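You operate a simulated robot arm through the tools that you are given. There is no shell and no other tool. Be economical: measure what you need, move in short steps, check, and stop when the job is done.

You run a simulated robot arm. Do the job below in one go: nothing can be reset, and whatever is moved stays where it is left.

Task
Clear the tester: open its lever, sort the bobbin by the counter, put the weight back, reset the counter. Set down upright: small bobbin.

Only the result counts: the job must be done as asked and must still hold three seconds after the hand-in. Knocking over, shifting, dropping, spilling or breaking anything else fails it.

Robot
A 7-joint arm with a two-finger parallel gripper, fixed in place. Base frame: the origin is at the foot of the arm, x ahead of it, y to its left, z up; the work surface is at about z = 831. Lengths are in mm, angles in rad, forces in N, time in s.
With the tool pointing down near the work surface it reaches from about 240 to 680 mm from the base axis. Its first joint turns from -1.152 to 1.152 rad. Payload 2.4 kg.
The TCP is the grasp point between the finger pads, 30 mm short of the fingertips. In the tool frame z runs along the fingers and y along their closing line. The gripper opens to 94 mm. The fingers are 28 mm wide and 10 mm thick; the gripper's body (50 by 96 mm) begins 55 mm behind the TCP.
Orientation is told as [roll, pitch, yaw] about the base's x, y, z axes, in that order, counted from this pose: with the fingers straight down and closing along the base's y, the tool's x points along the base's -x, its y along +y and its z along -z.

Tools
- The arm moves only by the tool move_arm. Its argument "increments" is a list of rows, each an object (a shift or turn left out is 0, a gripper value left out holds the last) with "fingers": the opening, from 0 (shut) to 1 (fully open); "dp": the shift along the base's x, y, z in mm, a list of three; "rot": the turn, a rotation vector about the base's x, y, z in rad, a list of three. In form: [{"fingers": fingers, "dp": [dx, dy, dz], "rot": [rx, ry, rz]}, ...]. A call has 1 to 8 rows; each row is the pose to reach, as a shift and turn from the pose commanded when the call began. Rows are played at 5 a second. More than 50 mm and 0.15 rad between two rows, or a gripper value outside its range, and nothing of the call is played. A pose out of reach is approached as far as the arm can. The call stops where the force on the tool passes 70 N (or 10 N more than at its start, if that is more) or the arm is blocked; 0.2 s more then pass. Each finger travels about 153 mm/s and halts on what it meets, pressing with about 40 N; the grip force reading is that of the motor and also rises with nothing between the fingers. The clock runs only during rows and for 0.2 s after the last one: add rows that repeat a pose to give the fingers time. It gives the time, the measured TCP pose, the force on the tool (base axes), the opening and the grip force at its end, in the units of the frame above (readings bear some noise), with the torque about the TCP (base axes, N m) and any sound that the robot's microphone picked up, and new pictures: "views" is both (left out), scene, wrist or none.
- Cameras (640 x 400 px; columns grow to the right, rows downward): "scene" is fixed at [30.7, 465.2, 1451.9]; the picture's right is [-0.83, -0.56, 0.00], its down [-0.28, 0.41, -0.87] and it looks along [0.48, -0.72, -0.50] (base axes); focal length 315 px, centre (320, 200). "wrist" rides on the gripper at [76, 14, -102] in the tool frame; the picture's right is [-0.18, 0.98, 0.00], its down [-0.75, -0.14, -0.64] and it looks along [-0.63, -0.12, 0.77] (tool axes); focal length 243 px, centre (320, 200). There is no depth. A picture from a camera that has moved, and an enlarged one, comes with that camera's place and axes in the base frame and with its lens.
- zoom(camera, box): a new picture of the part [left, top, right, bottom] of that camera's present view, enlarged. It takes no simulated time.
- sign_off(): hands the job in; it is judged then, once.

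Go step by step. Nothing tells you positions but the pictures and the camera data: compare them with the known pose of the tool, close in by small moves and look again before you grip or let go. The budget is 120 turns and 200 pictures, counting those below and the enlarged ones. Unless the task says otherwise, let go and move clear before handing in, and close with one line.

The tools are called as name(argument=value, ...) on one line, values as JSON. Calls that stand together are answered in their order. move_arm: Moves the arm, as the interface text tells. Its arguments: {"type":"object","properties":{"increments":{"type":"array","items":{"type":"object","properties":{"fingers":{"type":"number"},"dp":{"type":"array","items":{"type":"number"}},"rot":{"type":"array","items":{"type":"number"}}}}},"views":{"type":"string","enum":["both","scene","wrist","none"]}},"required":["increments"]} The other tools are called the same way: zoom (camera, box) takes an enlarged picture of a part of a camera's view; sign_off () hands the job in.

At the start:

```text
time: 0.0
ee_pos: [452.2, -91.4, 1173.1]
tcp_rot: [-0.001, 0.0, 0.0]
wrist_force: [0.2, -0.7, -1.2]
wrist_torque: [0.01, 0.01, 0.01]
finger_gap: 93.9
finger_force: 0.0
```

scene: 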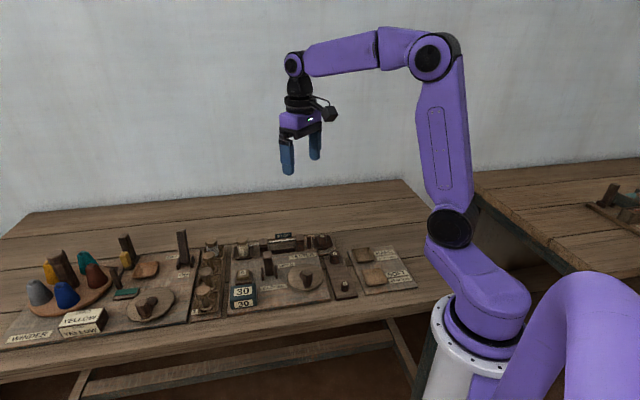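
wrist: 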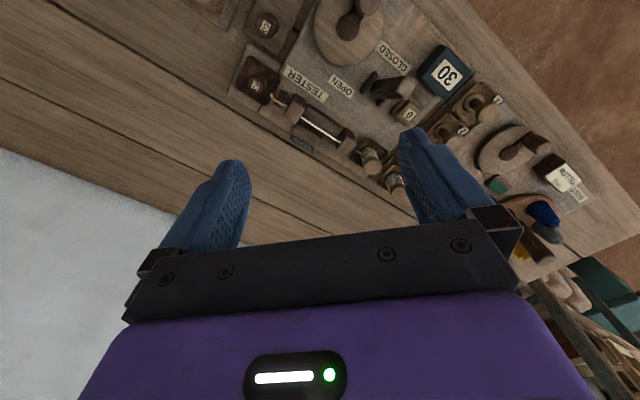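

I see a bench with a winder, a tester and some trays; I'll zoom in to read the details before I move.

zoom(camera="scene", box=[180, 220, 420, 330])

zoom(camera="scene", box=[220, 225, 320, 315])

zoom(camera="wrist", box=[200, 0, 600, 250])

zoom(camera="scene", box=[300, 225, 420, 305])

```text
2.67 times, centred on (300, 275) of scene
camera zoom: at [30.7, 465.2, 1451.9], right [-0.83, -0.56, 0.0], down [-0.28, 0.41, -0.87], along [0.48, -0.72, -0.5], focal length 840 px, centre (373, 0)
```

zoom: 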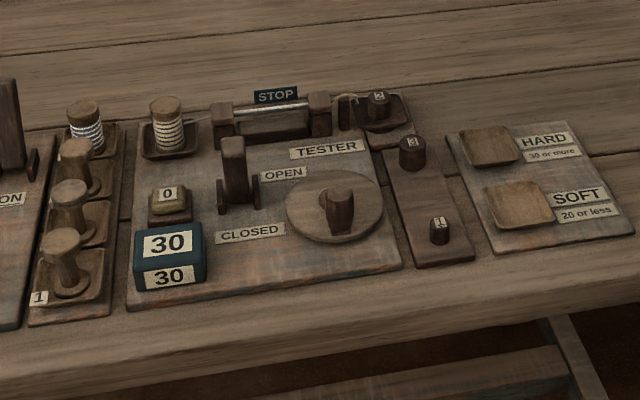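

```text
4.44 times, centred on (270, 270) of scene
camera zoom: at [30.7, 465.2, 1451.9], right [-0.83, -0.56, 0.0], down [-0.28, 0.41, -0.87], along [0.48, -0.72, -0.5], focal length 1401 px, centre (542, -111)
```

zoom: 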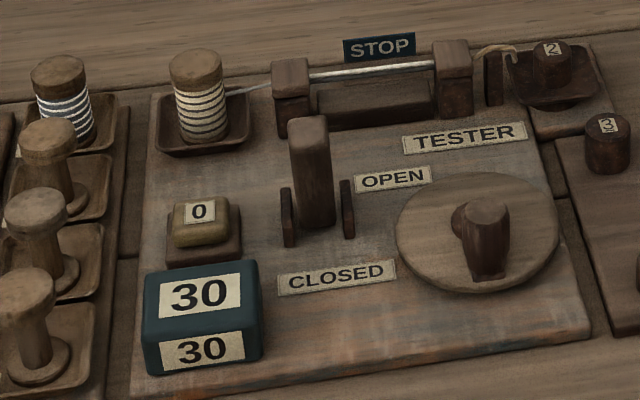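

```text
1.60 times, centred on (400, 125) of wrist
camera zoom: at [377.4, -75.9, 1276.5], right [0.18, 0.98, 0.0], down [0.75, -0.14, 0.64], along [0.63, -0.12, -0.77], focal length 388 px, centre (192, 320)
```

zoom: 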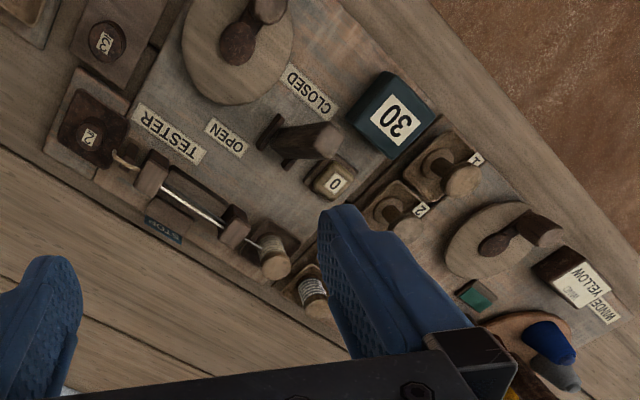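

```text
5.00 times, centred on (360, 265) of scene
camera zoom: at [30.7, 465.2, 1451.9], right [-0.83, -0.56, 0.0], down [-0.28, 0.41, -0.87], along [0.48, -0.72, -0.5], focal length 1576 px, centre (120, -125)
```

zoom: 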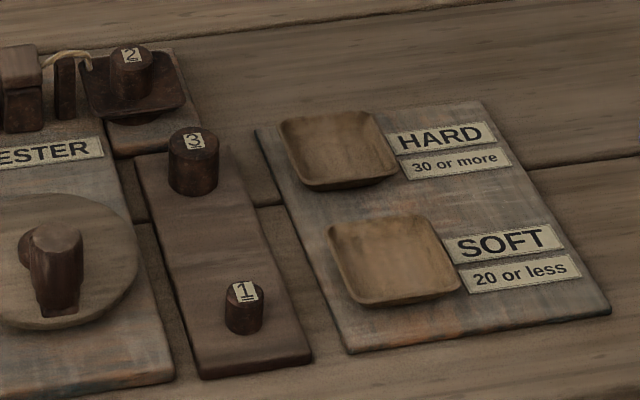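

The counter reads 30, so the bobbin goes to HARD. Weight 2 is on the tester pan and its slot lies between 1 and 3. Next I'll bring the wrist camera closer to check the lever's position.

move_arm(increments=[{"dp": [-20, 20, -30]}, {"dp": [-40, 40, -60]}, {"dp": [-60, 55, -90]}, {"dp": [-80, 65, -110]}, {"dp": [-80, 65, -110]}], views="wrist")

```text
time: 1.2
ee_pos: [373.7, -26.3, 1064.0]
tcp_rot: [0.001, 0.0, 0.002]
wrist_force: [-0.6, -0.4, -0.1]
wrist_torque: [0.0, 0.02, 0.0]
finger_gap: 94.1
finger_force: 0.1
camera wrist: at [297.2, -10.6, 1166.5], right [0.18, 0.98, 0.0], down [0.75, -0.14, 0.64], along [0.63, -0.12, -0.77], focal length 243 px, centre (320, 200)
```

wrist: 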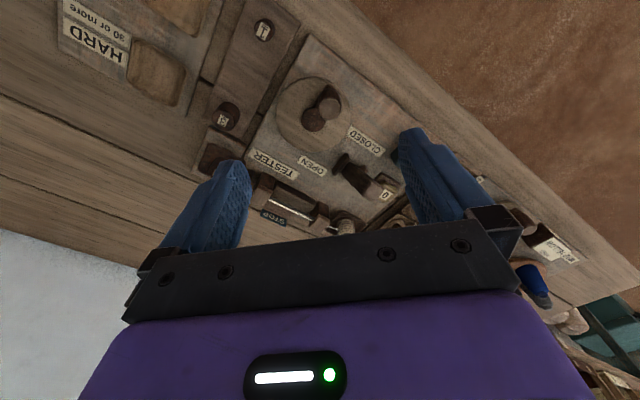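

zoom(camera="wrist", box=[240, 60, 440, 240])

zoom(camera="wrist", box=[50, 0, 310, 170])

```text
2.22 times, centred on (340, 150) of wrist
camera zoom: at [297.2, -10.6, 1166.5], right [0.18, 0.98, 0.0], down [0.75, -0.14, 0.64], along [0.63, -0.12, -0.77], focal length 539 px, centre (276, 311)
```

zoom: 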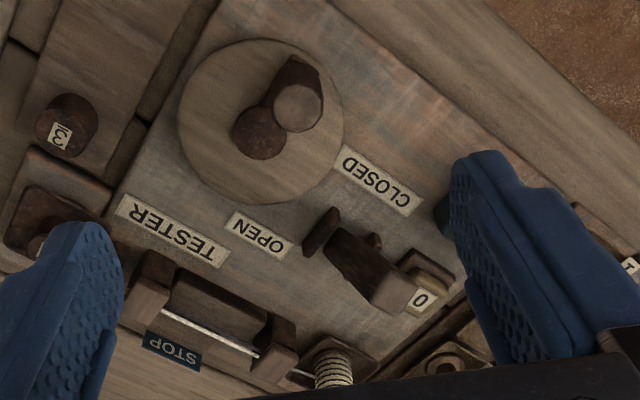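

```text
2.35 times, centred on (180, 85) of wrist
camera zoom: at [297.2, -10.6, 1166.5], right [0.18, 0.98, 0.0], down [0.75, -0.14, 0.64], along [0.63, -0.12, -0.77], focal length 571 px, centre (649, 471)
```

zoom: 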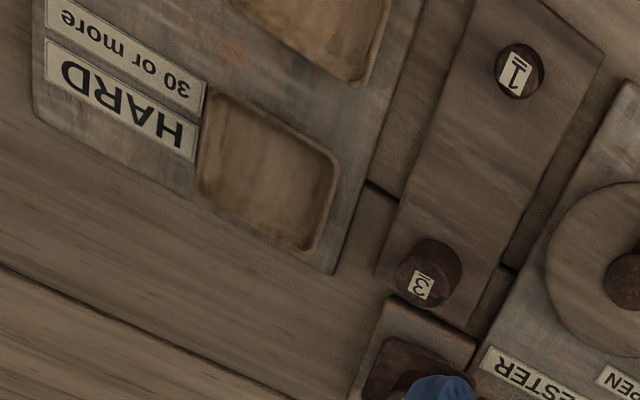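

The lever tip triangulates to about (485, 21, 935), leaning slightly toward CLOSED. OPEN lies along (+0.72, -0.69). I'll turn the tool 0.8 rad, shut the fingers and stand on the CLOSED side of the lever.

move_arm(increments=[{"fingers": 0, "dp": [14, 13, -5], "rot": [0, 0, 0.133]}, {"dp": [27, 26, -10], "rot": [0, 0, 0.266]}, {"dp": [40, 39, -15], "rot": [0, 0, 0.4]}, {"dp": [54, 52, -20], "rot": [0, 0, 0.533]}, {"dp": [68, 65, -30], "rot": [0, 0, 0.666]}, {"dp": [78, 76, -40], "rot": [0, 0, 0.8]}, {"dp": [78, 76, -40], "rot": [0, 0, 0.8]}])

```text
time: 2.8
ee_pos: [451.4, 52.5, 1023.7]
tcp_rot: [0.0, 0.001, 0.803]
wrist_force: [1.2, -1.2, 0.0]
wrist_torque: [0.01, -0.02, -0.03]
finger_gap: 0.0
finger_force: 33.1
camera wrist: at [388.8, 6.5, 1126.3], right [-0.58, 0.82, 0.0], down [0.62, 0.44, 0.64], along [0.52, 0.37, -0.77], focal length 243 px, centre (320, 200)
```

scene: 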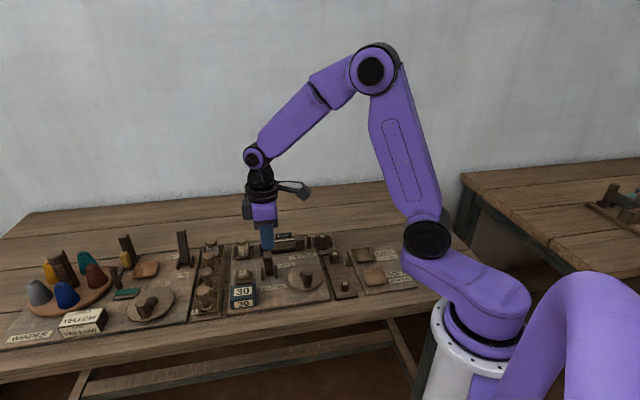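
wrist: 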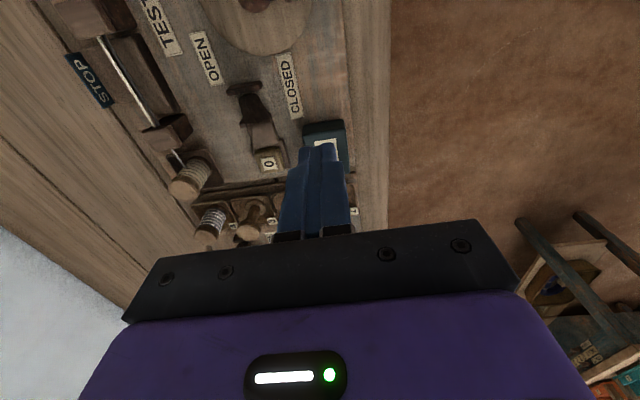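

zoom(camera="wrist", box=[160, 40, 360, 240])

zoom(camera="scene", box=[220, 200, 320, 300])

```text
2.00 times, centred on (260, 140) of wrist
camera zoom: at [388.8, 6.5, 1126.3], right [-0.58, 0.82, 0.0], down [0.62, 0.44, 0.64], along [0.52, 0.37, -0.77], focal length 485 px, centre (440, 320)
```

zoom: 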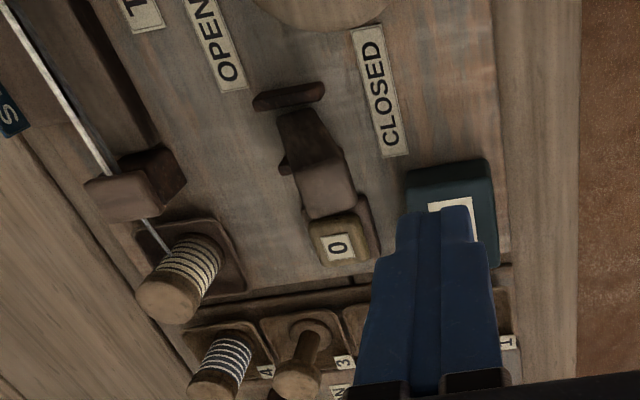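

```text
4.00 times, centred on (270, 250) of scene
camera zoom: at [30.7, 465.2, 1451.9], right [-0.83, -0.56, 0.0], down [-0.28, 0.41, -0.87], along [0.48, -0.72, -0.5], focal length 1260 px, centre (520, 0)
```

zoom: 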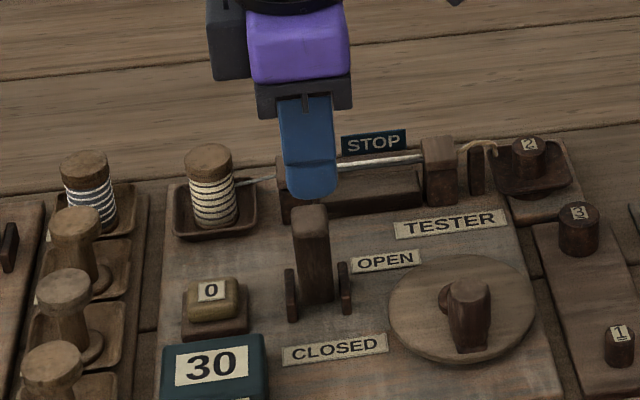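

The lever clearly leans to CLOSED. I'll go down beside it on that side, then push toward OPEN.

move_arm(increments=[{"dp": [0, 0, -30]}, {"dp": [0, 0, -60]}, {"dp": [0, 0, -90]}, {"dp": [0, 0, -90]}])

```text
time: 3.8
ee_pos: [450.5, 50.7, 932.3]
tcp_rot: [0.0, 0.0, 0.8]
wrist_force: [-0.1, -1.0, -0.1]
wrist_torque: [0.02, 0.0, 0.01]
finger_gap: 0.0
finger_force: 33.3
camera wrist: at [388.3, 6.0, 1036.5], right [-0.58, 0.82, 0.0], down [0.63, 0.44, 0.64], along [0.52, 0.37, -0.77], focal length 243 px, centre (320, 200)
```

scene: 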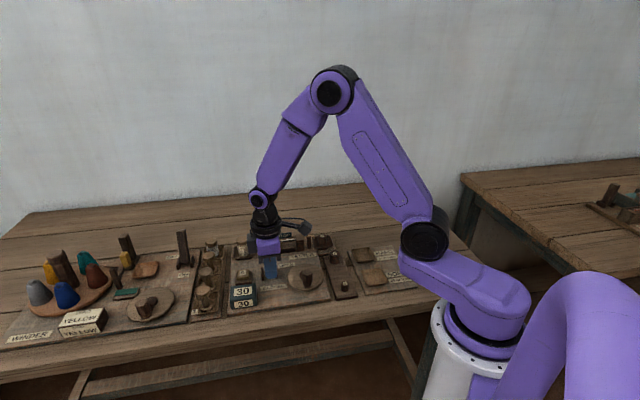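
wrist: 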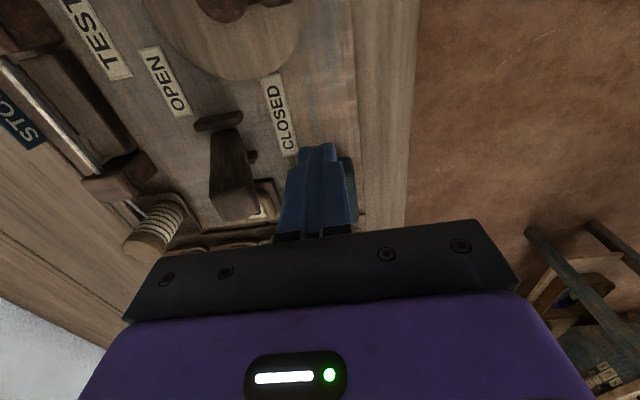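

The fingertips are beside the lever with clear space, so I'll push toward OPEN.

move_arm(increments=[{"dp": [7, -7, 0]}, {"dp": [14, -14, 0]}, {"dp": [21, -20, 0]}, {"dp": [28, -27, 0]}, {"dp": [35, -34, 0]}, {"dp": [42, -41, 0]}, {"dp": [42, -41, 0]}])

```text
time: 5.1
ee_pos: [490.0, 13.9, 938.9]
tcp_rot: [-0.007, -0.006, 0.798]
wrist_force: [-7.8, -3.7, 21.2]
wrist_torque: [-0.25, -0.18, -0.1]
finger_gap: 0.0
finger_force: 32.4
stopped in row 6: the force on the tool passed its limit at 78 N (the readings are from after the stop); the commanded pose is now the measured one
camera wrist: at [425.8, -31.0, 1041.0], right [-0.58, 0.82, -0.01], down [0.62, 0.44, 0.65], along [0.53, 0.37, -0.76], focal length 243 px, centre (320, 200)
```

scene: 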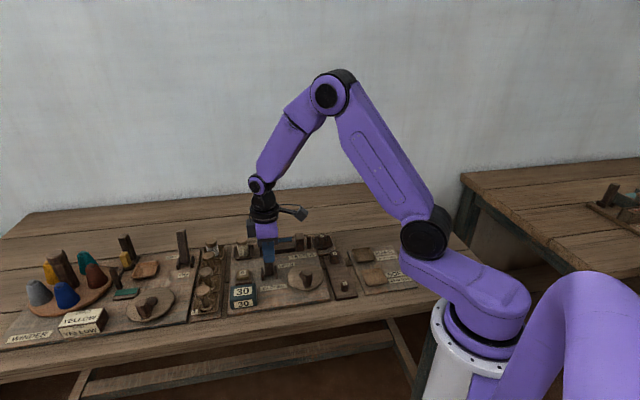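
wrist: 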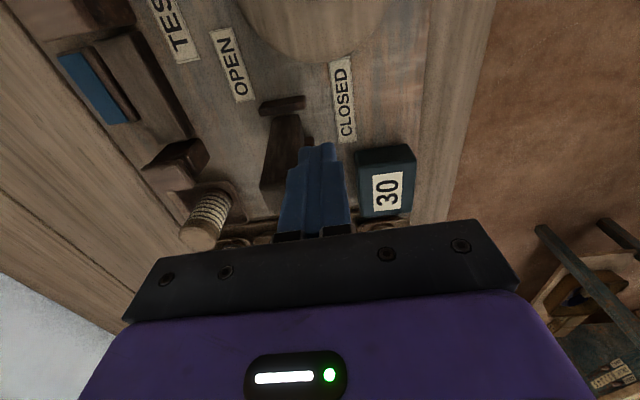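

zoom(camera="scene", box=[220, 220, 340, 310])

zoom(camera="wrist", box=[40, 0, 360, 250])

```text
4.44 times, centred on (280, 265) of scene
camera zoom: at [30.2, 465.1, 1451.9], right [-0.83, -0.56, 0.0], down [-0.28, 0.41, -0.87], along [0.48, -0.72, -0.5], focal length 1401 px, centre (498, -89)
```

zoom: 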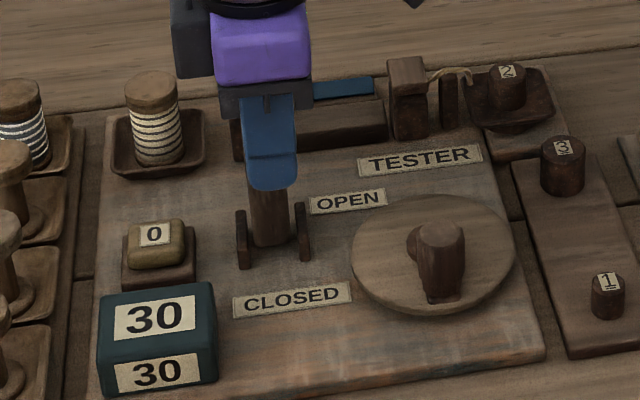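

```text
1.60 times, centred on (200, 125) of wrist
camera zoom: at [425.8, -31.0, 1041.0], right [-0.58, 0.82, -0.01], down [0.62, 0.44, 0.65], along [0.53, 0.37, -0.76], focal length 388 px, centre (512, 320)
```

zoom: 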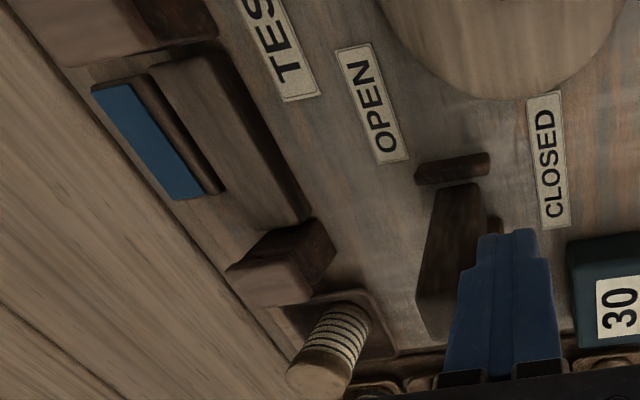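

The thread tension is gone, so the lever has moved. I'll back off and check whether it stays at OPEN.

move_arm(increments=[{"dp": [-14, 14, 0]}, {"dp": [-25, 24, 10]}, {"dp": [-25, 24, 50]}, {"dp": [-25, 24, 90]}, {"dp": [-25, 24, 90]}])

zoom(camera="wrist", box=[160, 40, 360, 240])

zoom(camera="scene", box=[220, 220, 340, 310])

```text
time: 6.3
ee_pos: [463.8, 38.6, 1027.4]
tcp_rot: [-0.006, -0.004, 0.8]
wrist_force: [-0.3, -0.2, -0.1]
wrist_torque: [-0.01, 0.02, -0.01]
finger_gap: 0.2
finger_force: 32.8
camera wrist: at [400.8, -6.4, 1129.6], right [-0.58, 0.82, 0.0], down [0.62, 0.44, 0.65], along [0.53, 0.37, -0.76], focal length 243 px, centre (320, 200)
```

scene: 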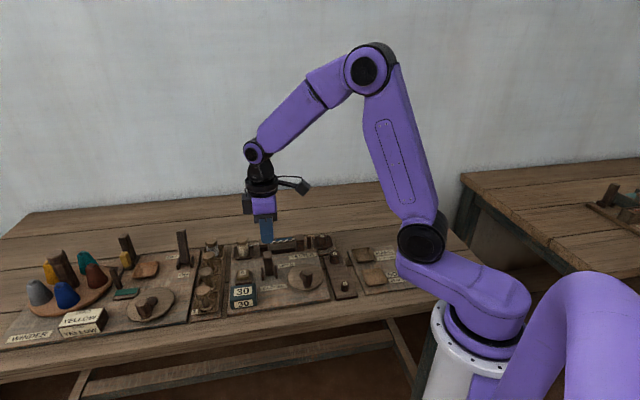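
wrist: 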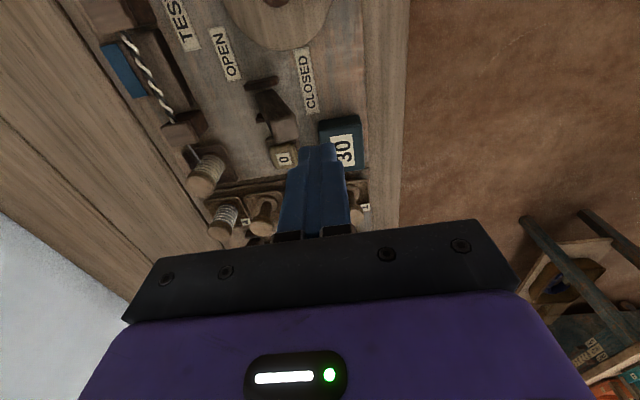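

```text
2.00 times, centred on (260, 140) of wrist
camera zoom: at [400.8, -6.4, 1129.6], right [-0.58, 0.82, 0.0], down [0.62, 0.44, 0.65], along [0.53, 0.37, -0.76], focal length 485 px, centre (440, 320)
```

zoom: 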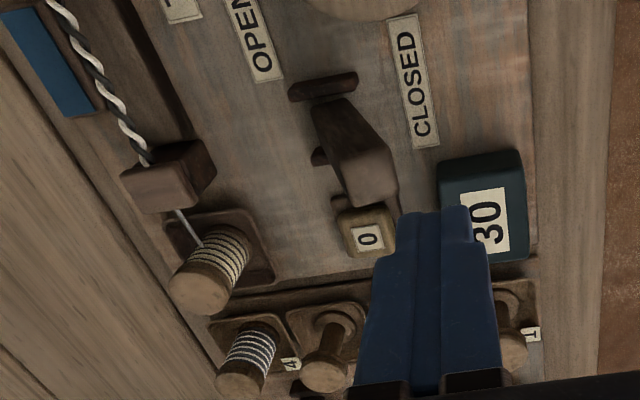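

```text
4.44 times, centred on (280, 265) of scene
camera zoom: at [30.7, 465.2, 1451.9], right [-0.83, -0.56, 0.0], down [-0.28, 0.41, -0.87], along [0.48, -0.72, -0.5], focal length 1401 px, centre (498, -89)
```

zoom: 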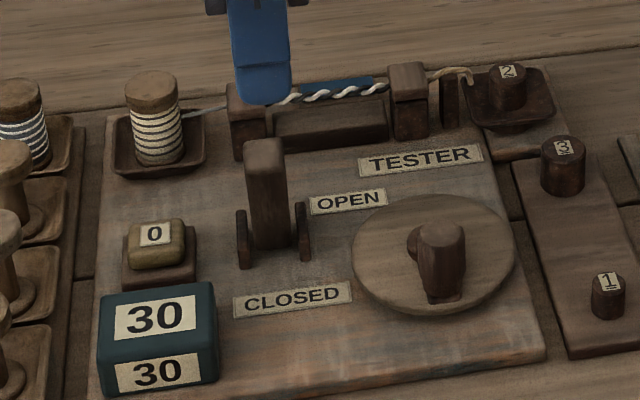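

The lever sprang back toward CLOSED, so it hadn't gone past its centre. I'll push again, slower and higher on the lever, and watch the force.

move_arm(increments=[{"dp": [-8, 8, 0]}, {"dp": [-8, 8, -40]}, {"dp": [-8, 8, -80]}, {"dp": [-2, 2, -80]}, {"dp": [2, -2, -80]}, {"dp": [6, -6, -80]}, {"dp": [10, -10, -80]}, {"dp": [10, -10, -80]}], views="none")

move_arm(increments=[{"dp": [2, -2, 0]}, {"dp": [4, -4, 0]}, {"dp": [6, -6, 0]}, {"dp": [8, -8, 0]}, {"dp": [8, -8, 0]}], views="wrist")

```text
time: 8.1
ee_pos: [476.0, 28.9, 948.0]
tcp_rot: [-0.004, -0.007, 0.799]
wrist_force: [-1.0, 0.4, 2.3]
wrist_torque: [0.0, -0.02, 0.01]
finger_gap: 0.1
finger_force: 33.2
```

```text
time: 9.3
ee_pos: [482.9, 20.5, 947.8]
tcp_rot: [-0.005, -0.005, 0.799]
wrist_force: [0.0, 0.1, 0.4]
wrist_torque: [0.01, 0.02, -0.02]
finger_gap: 0.0
finger_force: 32.7
camera wrist: at [419.1, -24.6, 1049.8], right [-0.58, 0.82, 0.0], down [0.62, 0.44, 0.65], along [0.53, 0.37, -0.76], focal length 243 px, centre (320, 200)
```

wrist: 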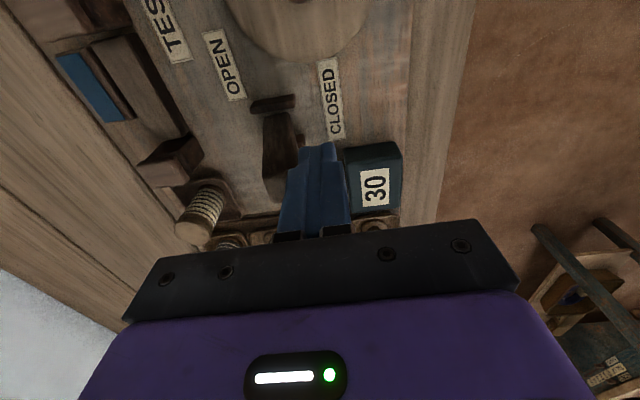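

The lever moves with very little force this time. I'll keep pushing slowly.

move_arm(increments=[{"dp": [3, -3, 0]}, {"dp": [6, -6, 0]}, {"dp": [9, -9, 0]}, {"dp": [12, -12, 0]}, {"dp": [12, -12, 0]}], views="wrist")

```text
time: 10.5
ee_pos: [494.1, 8.8, 947.6]
tcp_rot: [-0.007, -0.006, 0.8]
wrist_force: [-1.0, 0.4, -0.3]
wrist_torque: [-0.02, 0.0, 0.0]
finger_gap: 0.0
finger_force: 33.1
camera wrist: at [431.4, -36.1, 1049.6], right [-0.58, 0.82, 0.0], down [0.62, 0.44, 0.65], along [0.53, 0.37, -0.76], focal length 243 px, centre (320, 200)
```

wrist: 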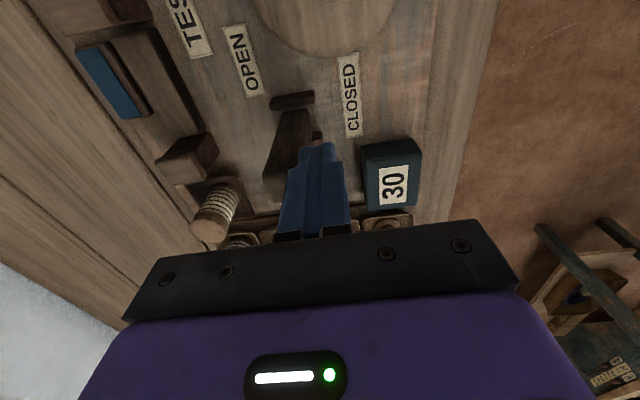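

move_arm(increments=[{"dp": [3, -3, 0]}, {"dp": [6, -6, -1]}, {"dp": [9, -9, -2]}, {"dp": [12, -12, -4]}, {"dp": [12, -12, -4]}], views="both")

```text
time: 11.7
ee_pos: [506.3, -4.7, 945.2]
tcp_rot: [-0.007, -0.005, 0.799]
wrist_force: [-0.5, 0.6, 0.1]
wrist_torque: [0.03, 0.01, 0.02]
finger_gap: 0.0
finger_force: 33.2
camera wrist: at [443.2, -48.5, 1045.7], right [-0.58, 0.82, 0.0], down [0.62, 0.44, 0.65], along [0.53, 0.37, -0.76], focal length 243 px, centre (320, 200)
```

scene: 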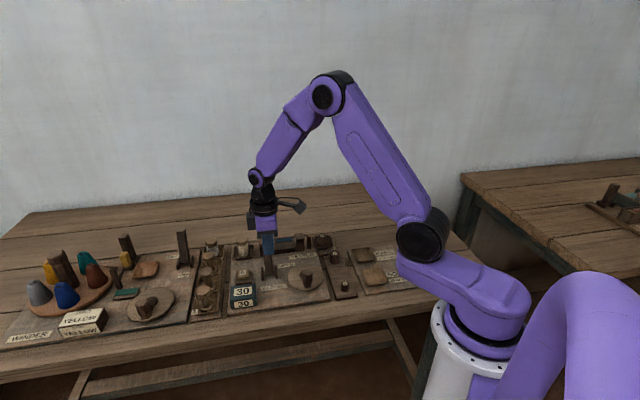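
wrist: 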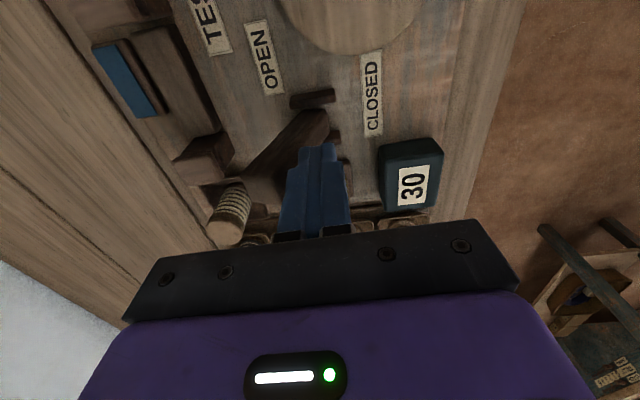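

The lever now leans well to the OPEN side. I'll back off and confirm that it stays there.

move_arm(increments=[{"dp": [-14, 14, 0]}, {"dp": [-30, 30, 10]}, {"dp": [-38, 38, 50]}, {"dp": [-42, 42, 90]}, {"dp": [-42, 42, 90]}])

zoom(camera="wrist", box=[140, 20, 360, 240])

zoom(camera="scene", box=[220, 220, 340, 310])

```text
time: 12.9
ee_pos: [463.6, 39.0, 1033.3]
tcp_rot: [-0.005, -0.004, 0.799]
wrist_force: [-0.7, -0.5, 0.0]
wrist_torque: [0.0, 0.03, -0.02]
finger_gap: 0.0
finger_force: 32.7
camera wrist: at [400.9, -5.5, 1135.5], right [-0.58, 0.82, 0.0], down [0.62, 0.44, 0.65], along [0.53, 0.37, -0.76], focal length 243 px, centre (320, 200)
```

scene: 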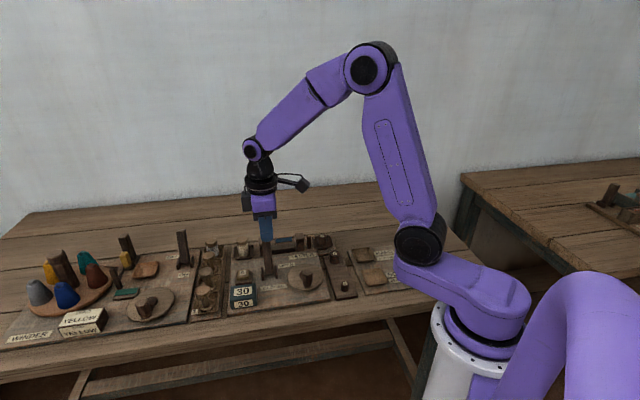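
wrist: 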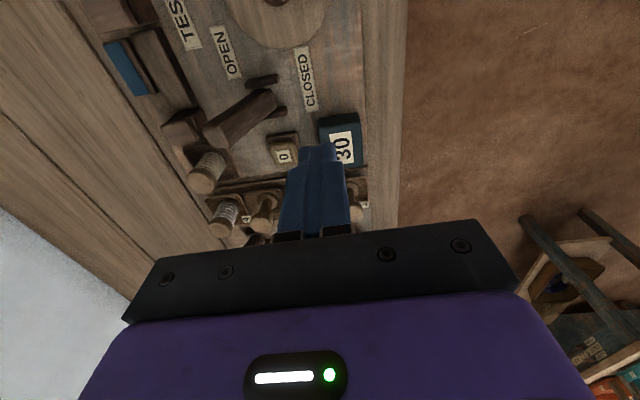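

```text
1.82 times, centred on (250, 130) of wrist
camera zoom: at [400.9, -5.5, 1135.5], right [-0.58, 0.82, 0.0], down [0.62, 0.44, 0.65], along [0.53, 0.37, -0.76], focal length 441 px, centre (447, 327)
```

zoom: 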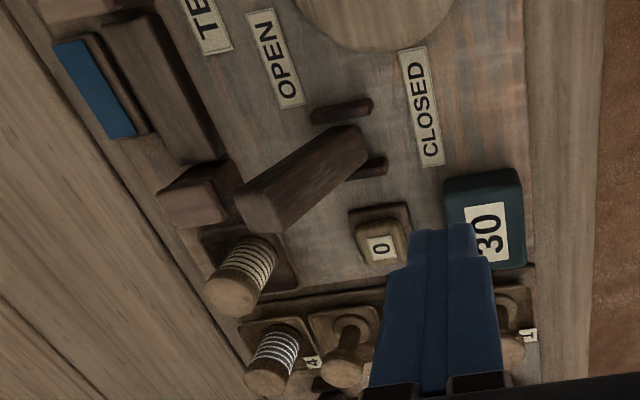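

```text
4.44 times, centred on (280, 265) of scene
camera zoom: at [30.7, 465.2, 1451.9], right [-0.83, -0.56, 0.0], down [-0.28, 0.41, -0.87], along [0.48, -0.72, -0.5], focal length 1401 px, centre (498, -89)
```

zoom: 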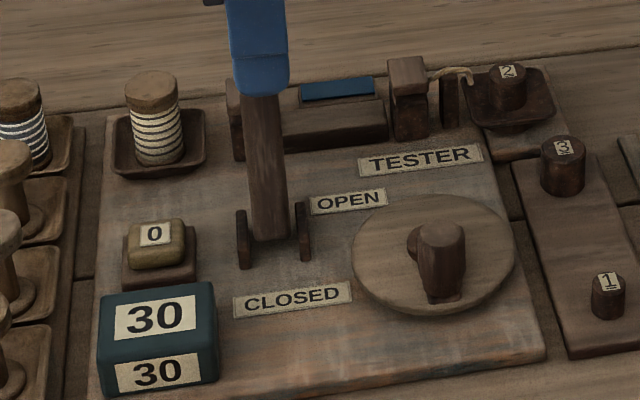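

The lever holds at OPEN and the thread has cleared. Next is the tester's bobbin, near (630, -24) with its top at about z 895. I'll open the fingers and move above it.

move_arm(increments=[{"fingers": 1, "dp": [40, -15, 10]}, {"dp": [80, -30, 10]}, {"dp": [120, -45, 0]}, {"dp": [165, -62, -20]}, {"dp": [165, -62, -20]}])

```text
refused: row 4 steps farther than a row can; nothing moved
```

move_arm(increments=[{"fingers": 1, "dp": [40, -15, 10]}, {"dp": [80, -30, 10]}, {"dp": [120, -45, 0]}, {"dp": [150, -57, -10]}, {"dp": [165, -62, -20]}, {"dp": [165, -62, -20]}])

```text
time: 14.3
ee_pos: [629.2, -23.1, 1013.7]
tcp_rot: [-0.005, -0.005, 0.8]
wrist_force: [-0.4, 0.0, -0.3]
wrist_torque: [-0.01, 0.0, 0.0]
finger_gap: 94.0
finger_force: 0.1
camera wrist: at [566.3, -68.1, 1115.6], right [-0.58, 0.82, 0.0], down [0.62, 0.44, 0.65], along [0.53, 0.37, -0.76], focal length 243 px, centre (320, 200)
```

scene: 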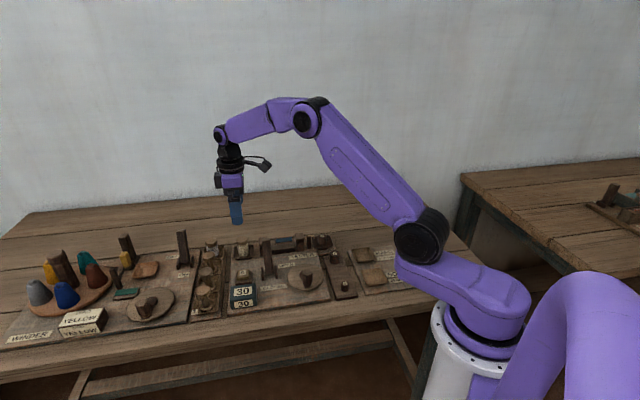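
wrist: 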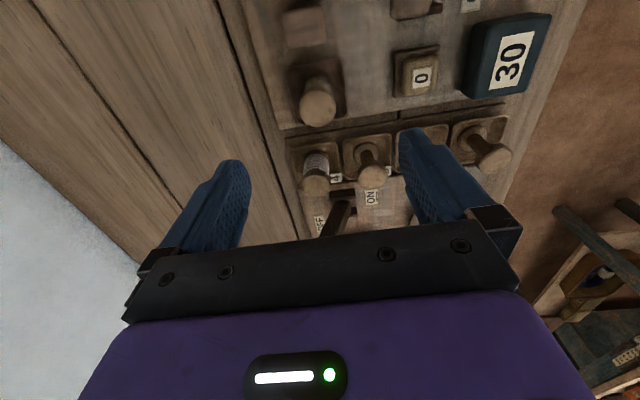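

The bobbin's centre checks out at about (629, -26). I'll descend over it with the fingers at 0.75 opening.

move_arm(increments=[{"fingers": 0.75, "dp": [0, -3, -30]}, {"dp": [0, -3, -60]}, {"dp": [0, -3, -85]}, {"dp": [0, -3, -85]}])

zoom(camera="scene", box=[190, 190, 310, 290])

```text
time: 15.3
ee_pos: [629.2, -27.4, 928.4]
tcp_rot: [-0.004, -0.006, 0.798]
wrist_force: [-0.7, -0.1, -0.1]
wrist_torque: [0.01, 0.03, 0.01]
finger_gap: 70.4
finger_force: 0.1
camera wrist: at [565.8, -71.0, 1030.2], right [-0.58, 0.82, 0.0], down [0.62, 0.44, 0.65], along [0.53, 0.37, -0.76], focal length 243 px, centre (320, 200)
```

scene: 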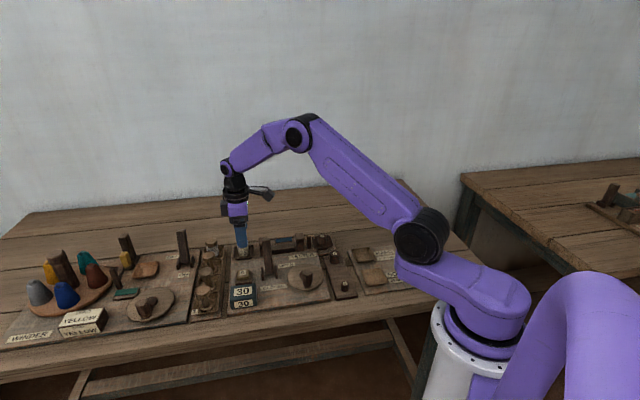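
wrist: 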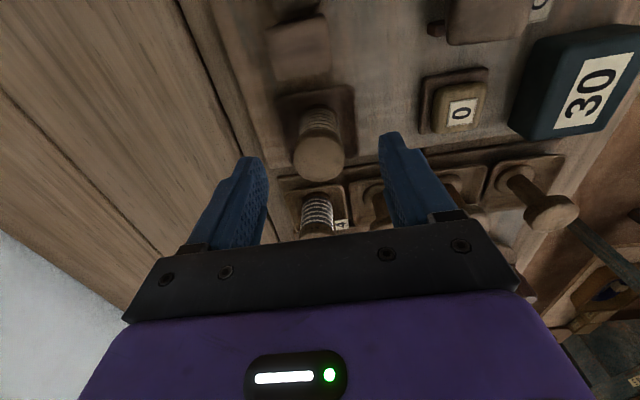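

```text
4.00 times, centred on (250, 240) of scene
camera zoom: at [30.7, 465.2, 1451.9], right [-0.83, -0.56, 0.0], down [-0.28, 0.41, -0.87], along [0.48, -0.72, -0.5], focal length 1260 px, centre (600, 40)
```

zoom: 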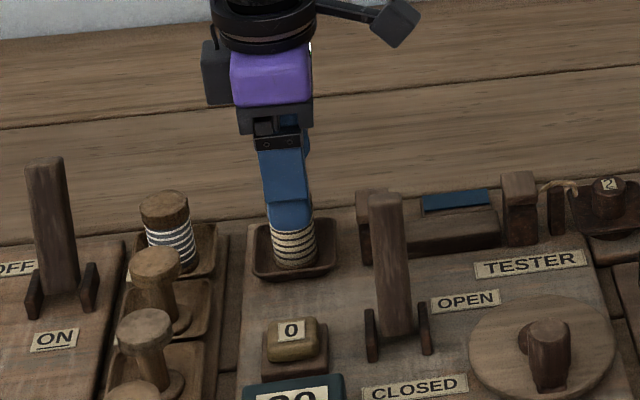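

The fingers are centred on the bobbin. I'll go down 35 mm and close.

move_arm(increments=[{"dp": [1, 0, -18]}, {"dp": [1, 0, -35]}, {"dp": [1, 0, -35]}, {"dp": [1, 0, -35], "fingers": 0.2}, {"dp": [1, 0, -35], "fingers": 0.2}, {"dp": [1, 0, -35], "fingers": 0.2}])

zoom(camera="scene", box=[190, 190, 310, 290])

```text
time: 16.7
ee_pos: [630.1, -26.6, 893.6]
tcp_rot: [-0.006, -0.006, 0.799]
wrist_force: [-0.1, 0.4, -0.5]
wrist_torque: [-0.03, -0.05, 0.0]
finger_gap: 32.8
finger_force: 40.7
camera wrist: at [566.8, -71.2, 995.6], right [-0.58, 0.82, 0.0], down [0.62, 0.44, 0.65], along [0.53, 0.37, -0.76], focal length 243 px, centre (320, 200)
```

scene: 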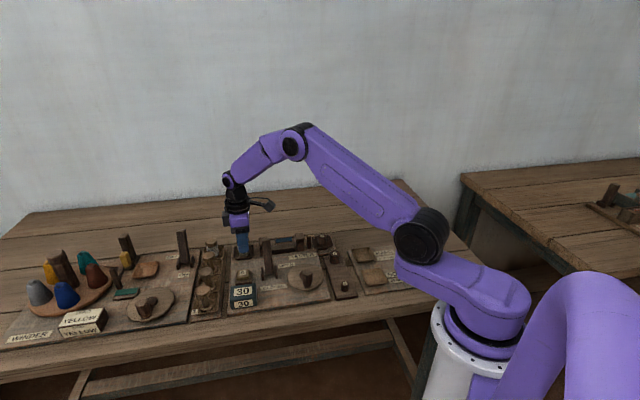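
wrist: 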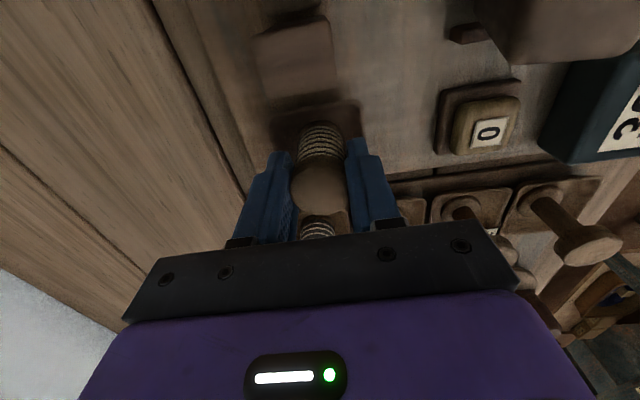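

```text
4.00 times, centred on (250, 240) of scene
camera zoom: at [30.8, 465.2, 1451.9], right [-0.83, -0.56, 0.0], down [-0.28, 0.41, -0.87], along [0.48, -0.72, -0.5], focal length 1260 px, centre (600, 40)
```

zoom: 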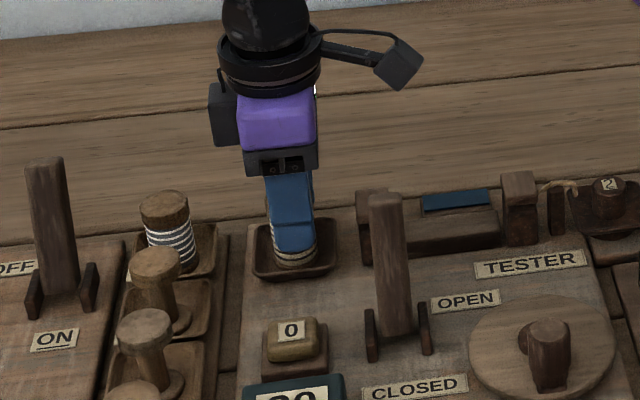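

The bobbin is gripped, with a 32.8 mm gap. I'll lift it and carry it toward the HARD tray.

move_arm(increments=[{"dp": [0, 0, 30]}, {"dp": [0, 0, 65]}, {"dp": [0, 0, 105]}, {"dp": [-30, -18, 115]}, {"dp": [-65, -40, 115]}, {"dp": [-105, -65, 115]}, {"dp": [-145, -90, 115]}, {"dp": [-145, -90, 115]}], views="scene")

move_arm(increments=[{"dp": [-40, -24, 0]}, {"dp": [-80, -48, 0]}, {"dp": [-115, -70, 0]}, {"dp": [-145, -90, 0]}, {"dp": [-150, -95, 0]}, {"dp": [-150, -95, 0]}])

```text
time: 18.5
ee_pos: [485.4, -114.9, 1008.3]
tcp_rot: [-0.006, -0.008, 0.797]
wrist_force: [0.5, 0.1, 0.1]
wrist_torque: [0.02, 0.01, -0.01]
finger_gap: 33.0
finger_force: 40.0
```

scene: 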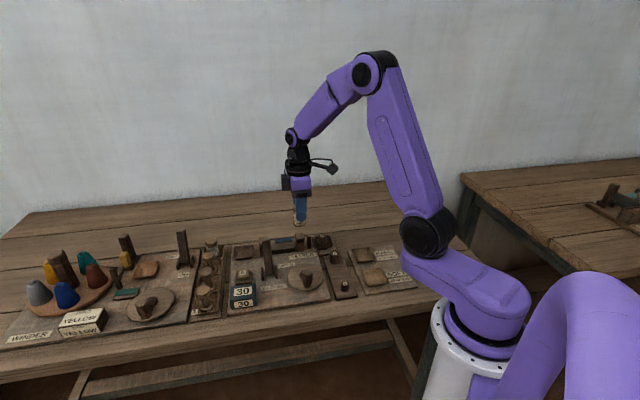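

```text
time: 19.9
ee_pos: [335.5, -211.5, 1009.2]
tcp_rot: [-0.006, -0.005, 0.8]
wrist_force: [0.1, -0.4, 0.1]
wrist_torque: [0.01, -0.01, -0.02]
finger_gap: 32.9
finger_force: 40.0
camera wrist: at [271.6, -256.5, 1111.0], right [-0.58, 0.82, 0.0], down [0.62, 0.44, 0.65], along [0.53, 0.37, -0.76], focal length 243 px, centre (320, 200)
```

scene: 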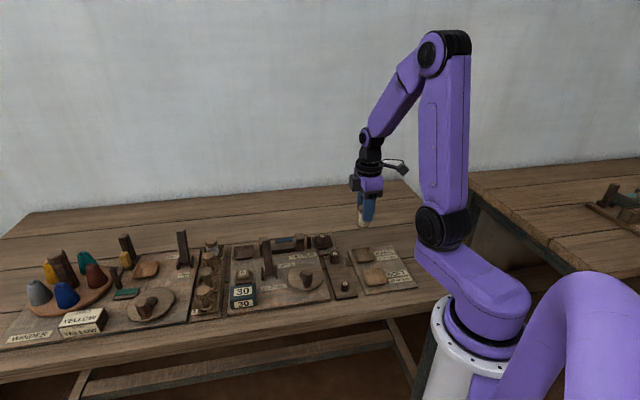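
wrist: 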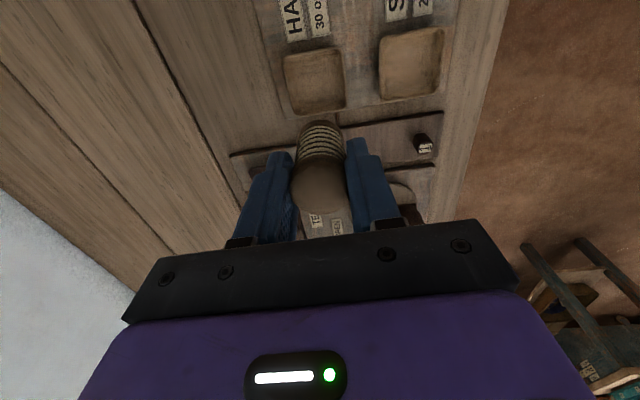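

zoom(camera="wrist", box=[240, 0, 460, 160])

zoom(camera="scene", box=[320, 200, 420, 300])

```text
2.50 times, centred on (350, 80) of wrist
camera zoom: at [271.6, -256.5, 1111.0], right [-0.58, 0.82, 0.0], down [0.62, 0.44, 0.65], along [0.53, 0.37, -0.76], focal length 606 px, centre (245, 500)
```

zoom: 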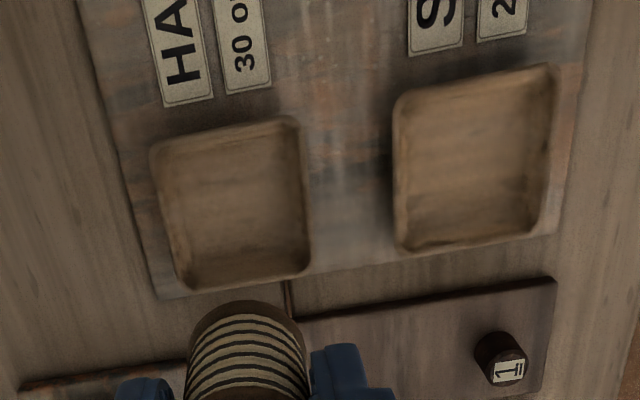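

```text
4.00 times, centred on (370, 250) of scene
camera zoom: at [30.7, 465.2, 1451.9], right [-0.83, -0.56, 0.0], down [-0.28, 0.41, -0.87], along [0.48, -0.72, -0.5], focal length 1260 px, centre (120, 0)
```

zoom: 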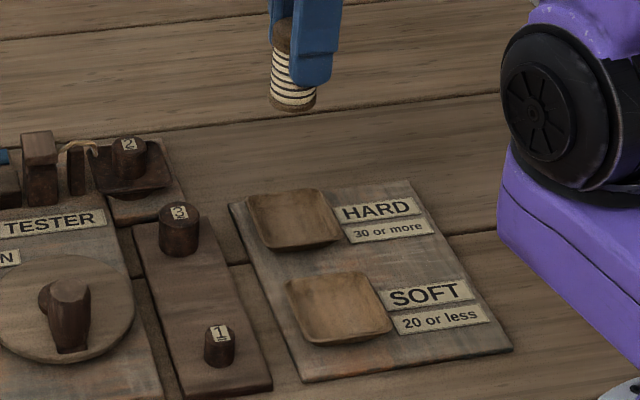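

The HARD tray centre triangulates to (330, -220, 838). I'll shift over it, come down partway and check.

move_arm(increments=[{"dp": [-5, -8, 0]}, {"dp": [-5, -8, -40]}, {"dp": [-5, -8, -80]}, {"dp": [-5, -8, -100]}, {"dp": [-5, -8, -100]}])

zoom(camera="scene", box=[320, 200, 420, 300])

zoom(camera="wrist", box=[220, 40, 420, 240])

```text
time: 21.1
ee_pos: [330.5, -219.9, 908.5]
tcp_rot: [-0.005, -0.004, 0.798]
wrist_force: [0.4, 0.3, -0.6]
wrist_torque: [-0.02, 0.02, -0.03]
finger_gap: 32.5
finger_force: 39.8
camera wrist: at [266.6, -264.2, 1010.6], right [-0.58, 0.82, 0.0], down [0.62, 0.44, 0.65], along [0.53, 0.37, -0.76], focal length 243 px, centre (320, 200)
```

scene: 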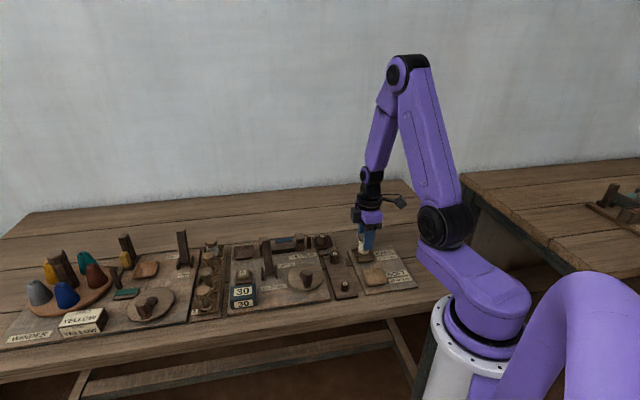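
wrist: 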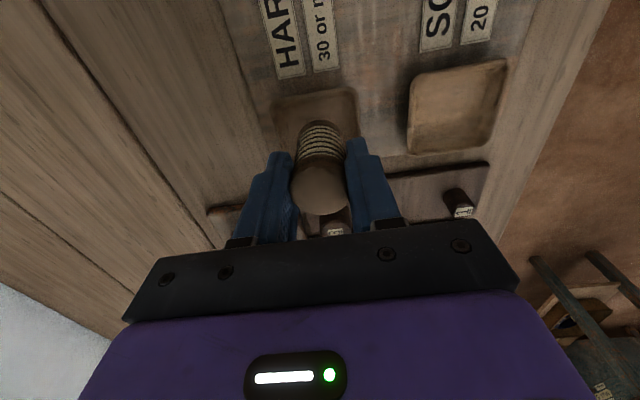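

```text
4.00 times, centred on (370, 250) of scene
camera zoom: at [30.8, 465.2, 1451.9], right [-0.83, -0.56, 0.0], down [-0.28, 0.41, -0.87], along [0.48, -0.72, -0.5], focal length 1260 px, centre (120, 0)
```

zoom: 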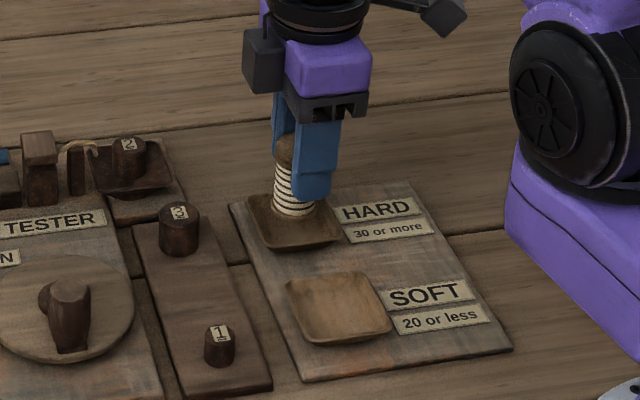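

```text
2.00 times, centred on (320, 140) of wrist
camera zoom: at [266.6, -264.2, 1010.6], right [-0.58, 0.82, 0.0], down [0.62, 0.44, 0.65], along [0.53, 0.37, -0.76], focal length 485 px, centre (320, 320)
```

zoom: 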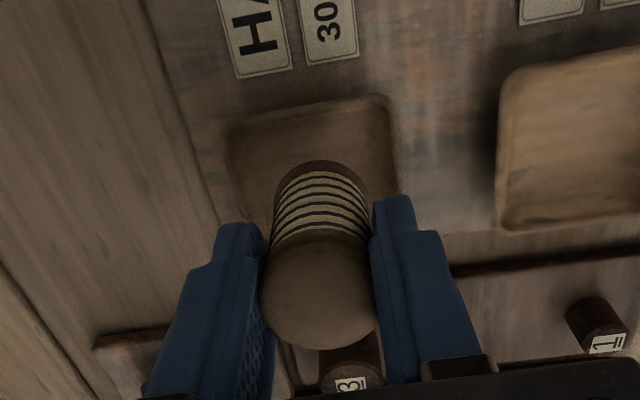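

Alignment over the tray looks good. I'll lower gently until it touches.

move_arm(increments=[{"dp": [0, 0, -5]}, {"dp": [0, 0, -9]}, {"dp": [0, 0, -12]}, {"dp": [0, 0, -12]}], views="none")

```text
time: 22.1
ee_pos: [330.6, -220.1, 896.7]
tcp_rot: [-0.005, -0.005, 0.8]
wrist_force: [0.8, 0.0, -1.1]
wrist_torque: [-0.03, -0.01, -0.01]
finger_gap: 32.8
finger_force: 40.0
```

move_arm(increments=[{"dp": [0, 0, -1.5]}, {"dp": [0, 0, -3]}, {"dp": [0, 0, -3]}], views="scene")

zoom(camera="scene", box=[340, 220, 400, 280])

```text
time: 22.9
ee_pos: [330.4, -219.4, 893.7]
tcp_rot: [-0.006, -0.005, 0.8]
wrist_force: [0.0, -0.8, 0.0]
wrist_torque: [-0.02, -0.04, 0.0]
finger_gap: 32.8
finger_force: 39.7
```

scene: 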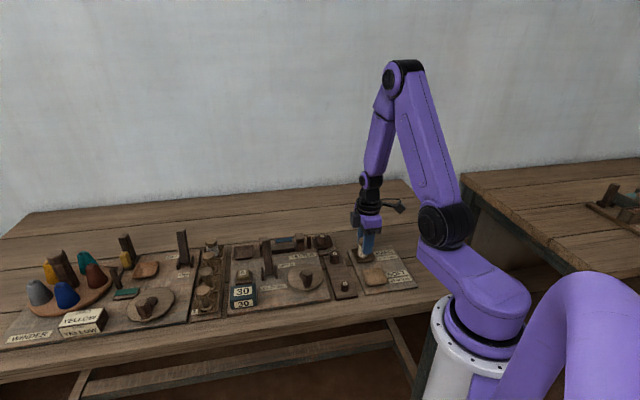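

```text
6.67 times, centred on (370, 250) of scene
camera zoom: at [30.7, 465.2, 1451.9], right [-0.83, -0.56, 0.0], down [-0.28, 0.41, -0.87], along [0.48, -0.72, -0.5], focal length 2101 px, centre (-13, -133)
```

zoom: 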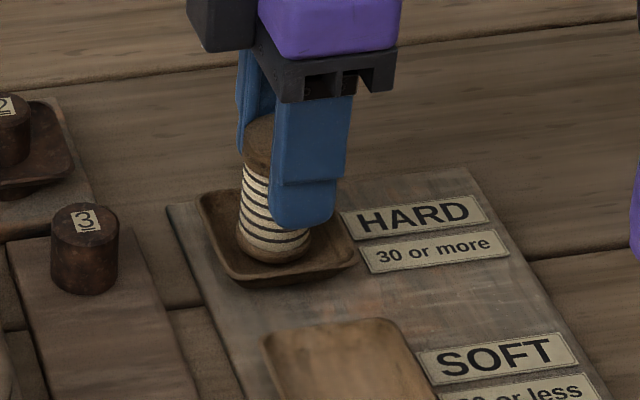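

move_arm(increments=[{"dp": [0, 0, -1]}, {"dp": [0, 0, -2]}, {"dp": [0, 0, -3]}, {"dp": [0, 0, -3]}], views="none")

```text
time: 23.9
ee_pos: [329.7, -219.0, 891.2]
tcp_rot: [-0.007, -0.004, 0.799]
wrist_force: [-0.2, 0.0, -0.6]
wrist_torque: [0.0, -0.01, 0.05]
finger_gap: 32.9
finger_force: 39.8
```

move_arm(increments=[{"dp": [0, 0, -1]}, {"dp": [0, 0, -2]}, {"dp": [0, 0, -3]}, {"dp": [0, 0, -3]}], views="none")

zoom(camera="scene", box=[340, 220, 400, 280])

```text
time: 24.9
ee_pos: [330.5, -219.5, 887.5]
tcp_rot: [-0.006, -0.006, 0.799]
wrist_force: [-0.4, -0.4, -1.3]
wrist_torque: [0.0, 0.0, 0.01]
finger_gap: 32.7
finger_force: 40.1
```

```text
6.67 times, centred on (370, 250) of scene
camera zoom: at [30.7, 465.2, 1451.9], right [-0.83, -0.56, 0.0], down [-0.28, 0.41, -0.87], along [0.48, -0.72, -0.5], focal length 2101 px, centre (-13, -133)
```

zoom: 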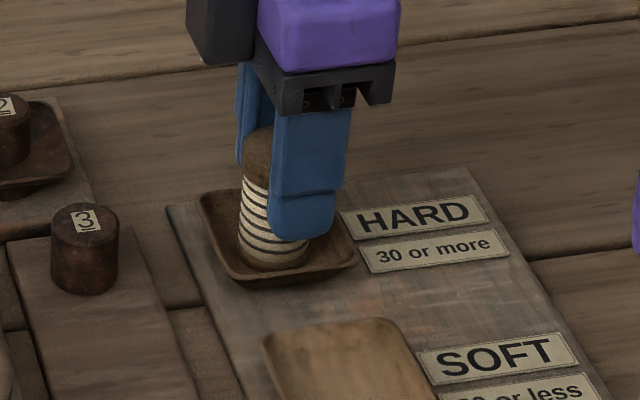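

move_arm(increments=[{"dp": [0, 0, -1]}, {"dp": [0, 0, -2]}, {"dp": [0, 0, -3]}, {"dp": [0, 0, -3]}], views="none")

zoom(camera="scene", box=[340, 220, 400, 280])

```text
time: 25.9
ee_pos: [330.7, -220.1, 885.5]
tcp_rot: [-0.01, -0.007, 0.802]
wrist_force: [-0.8, 5.0, 41.3]
wrist_torque: [0.35, -0.08, 0.05]
finger_gap: 32.7
finger_force: 39.7
```

```text
6.67 times, centred on (370, 250) of scene
camera zoom: at [30.3, 465.6, 1451.7], right [-0.83, -0.56, 0.0], down [-0.28, 0.41, -0.87], along [0.48, -0.72, -0.5], focal length 2101 px, centre (-13, -133)
```

zoom: 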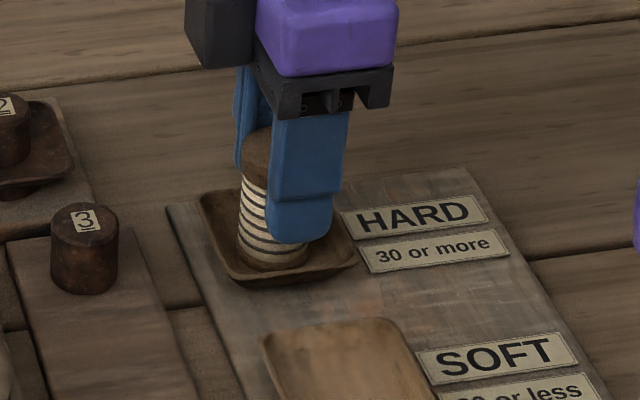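

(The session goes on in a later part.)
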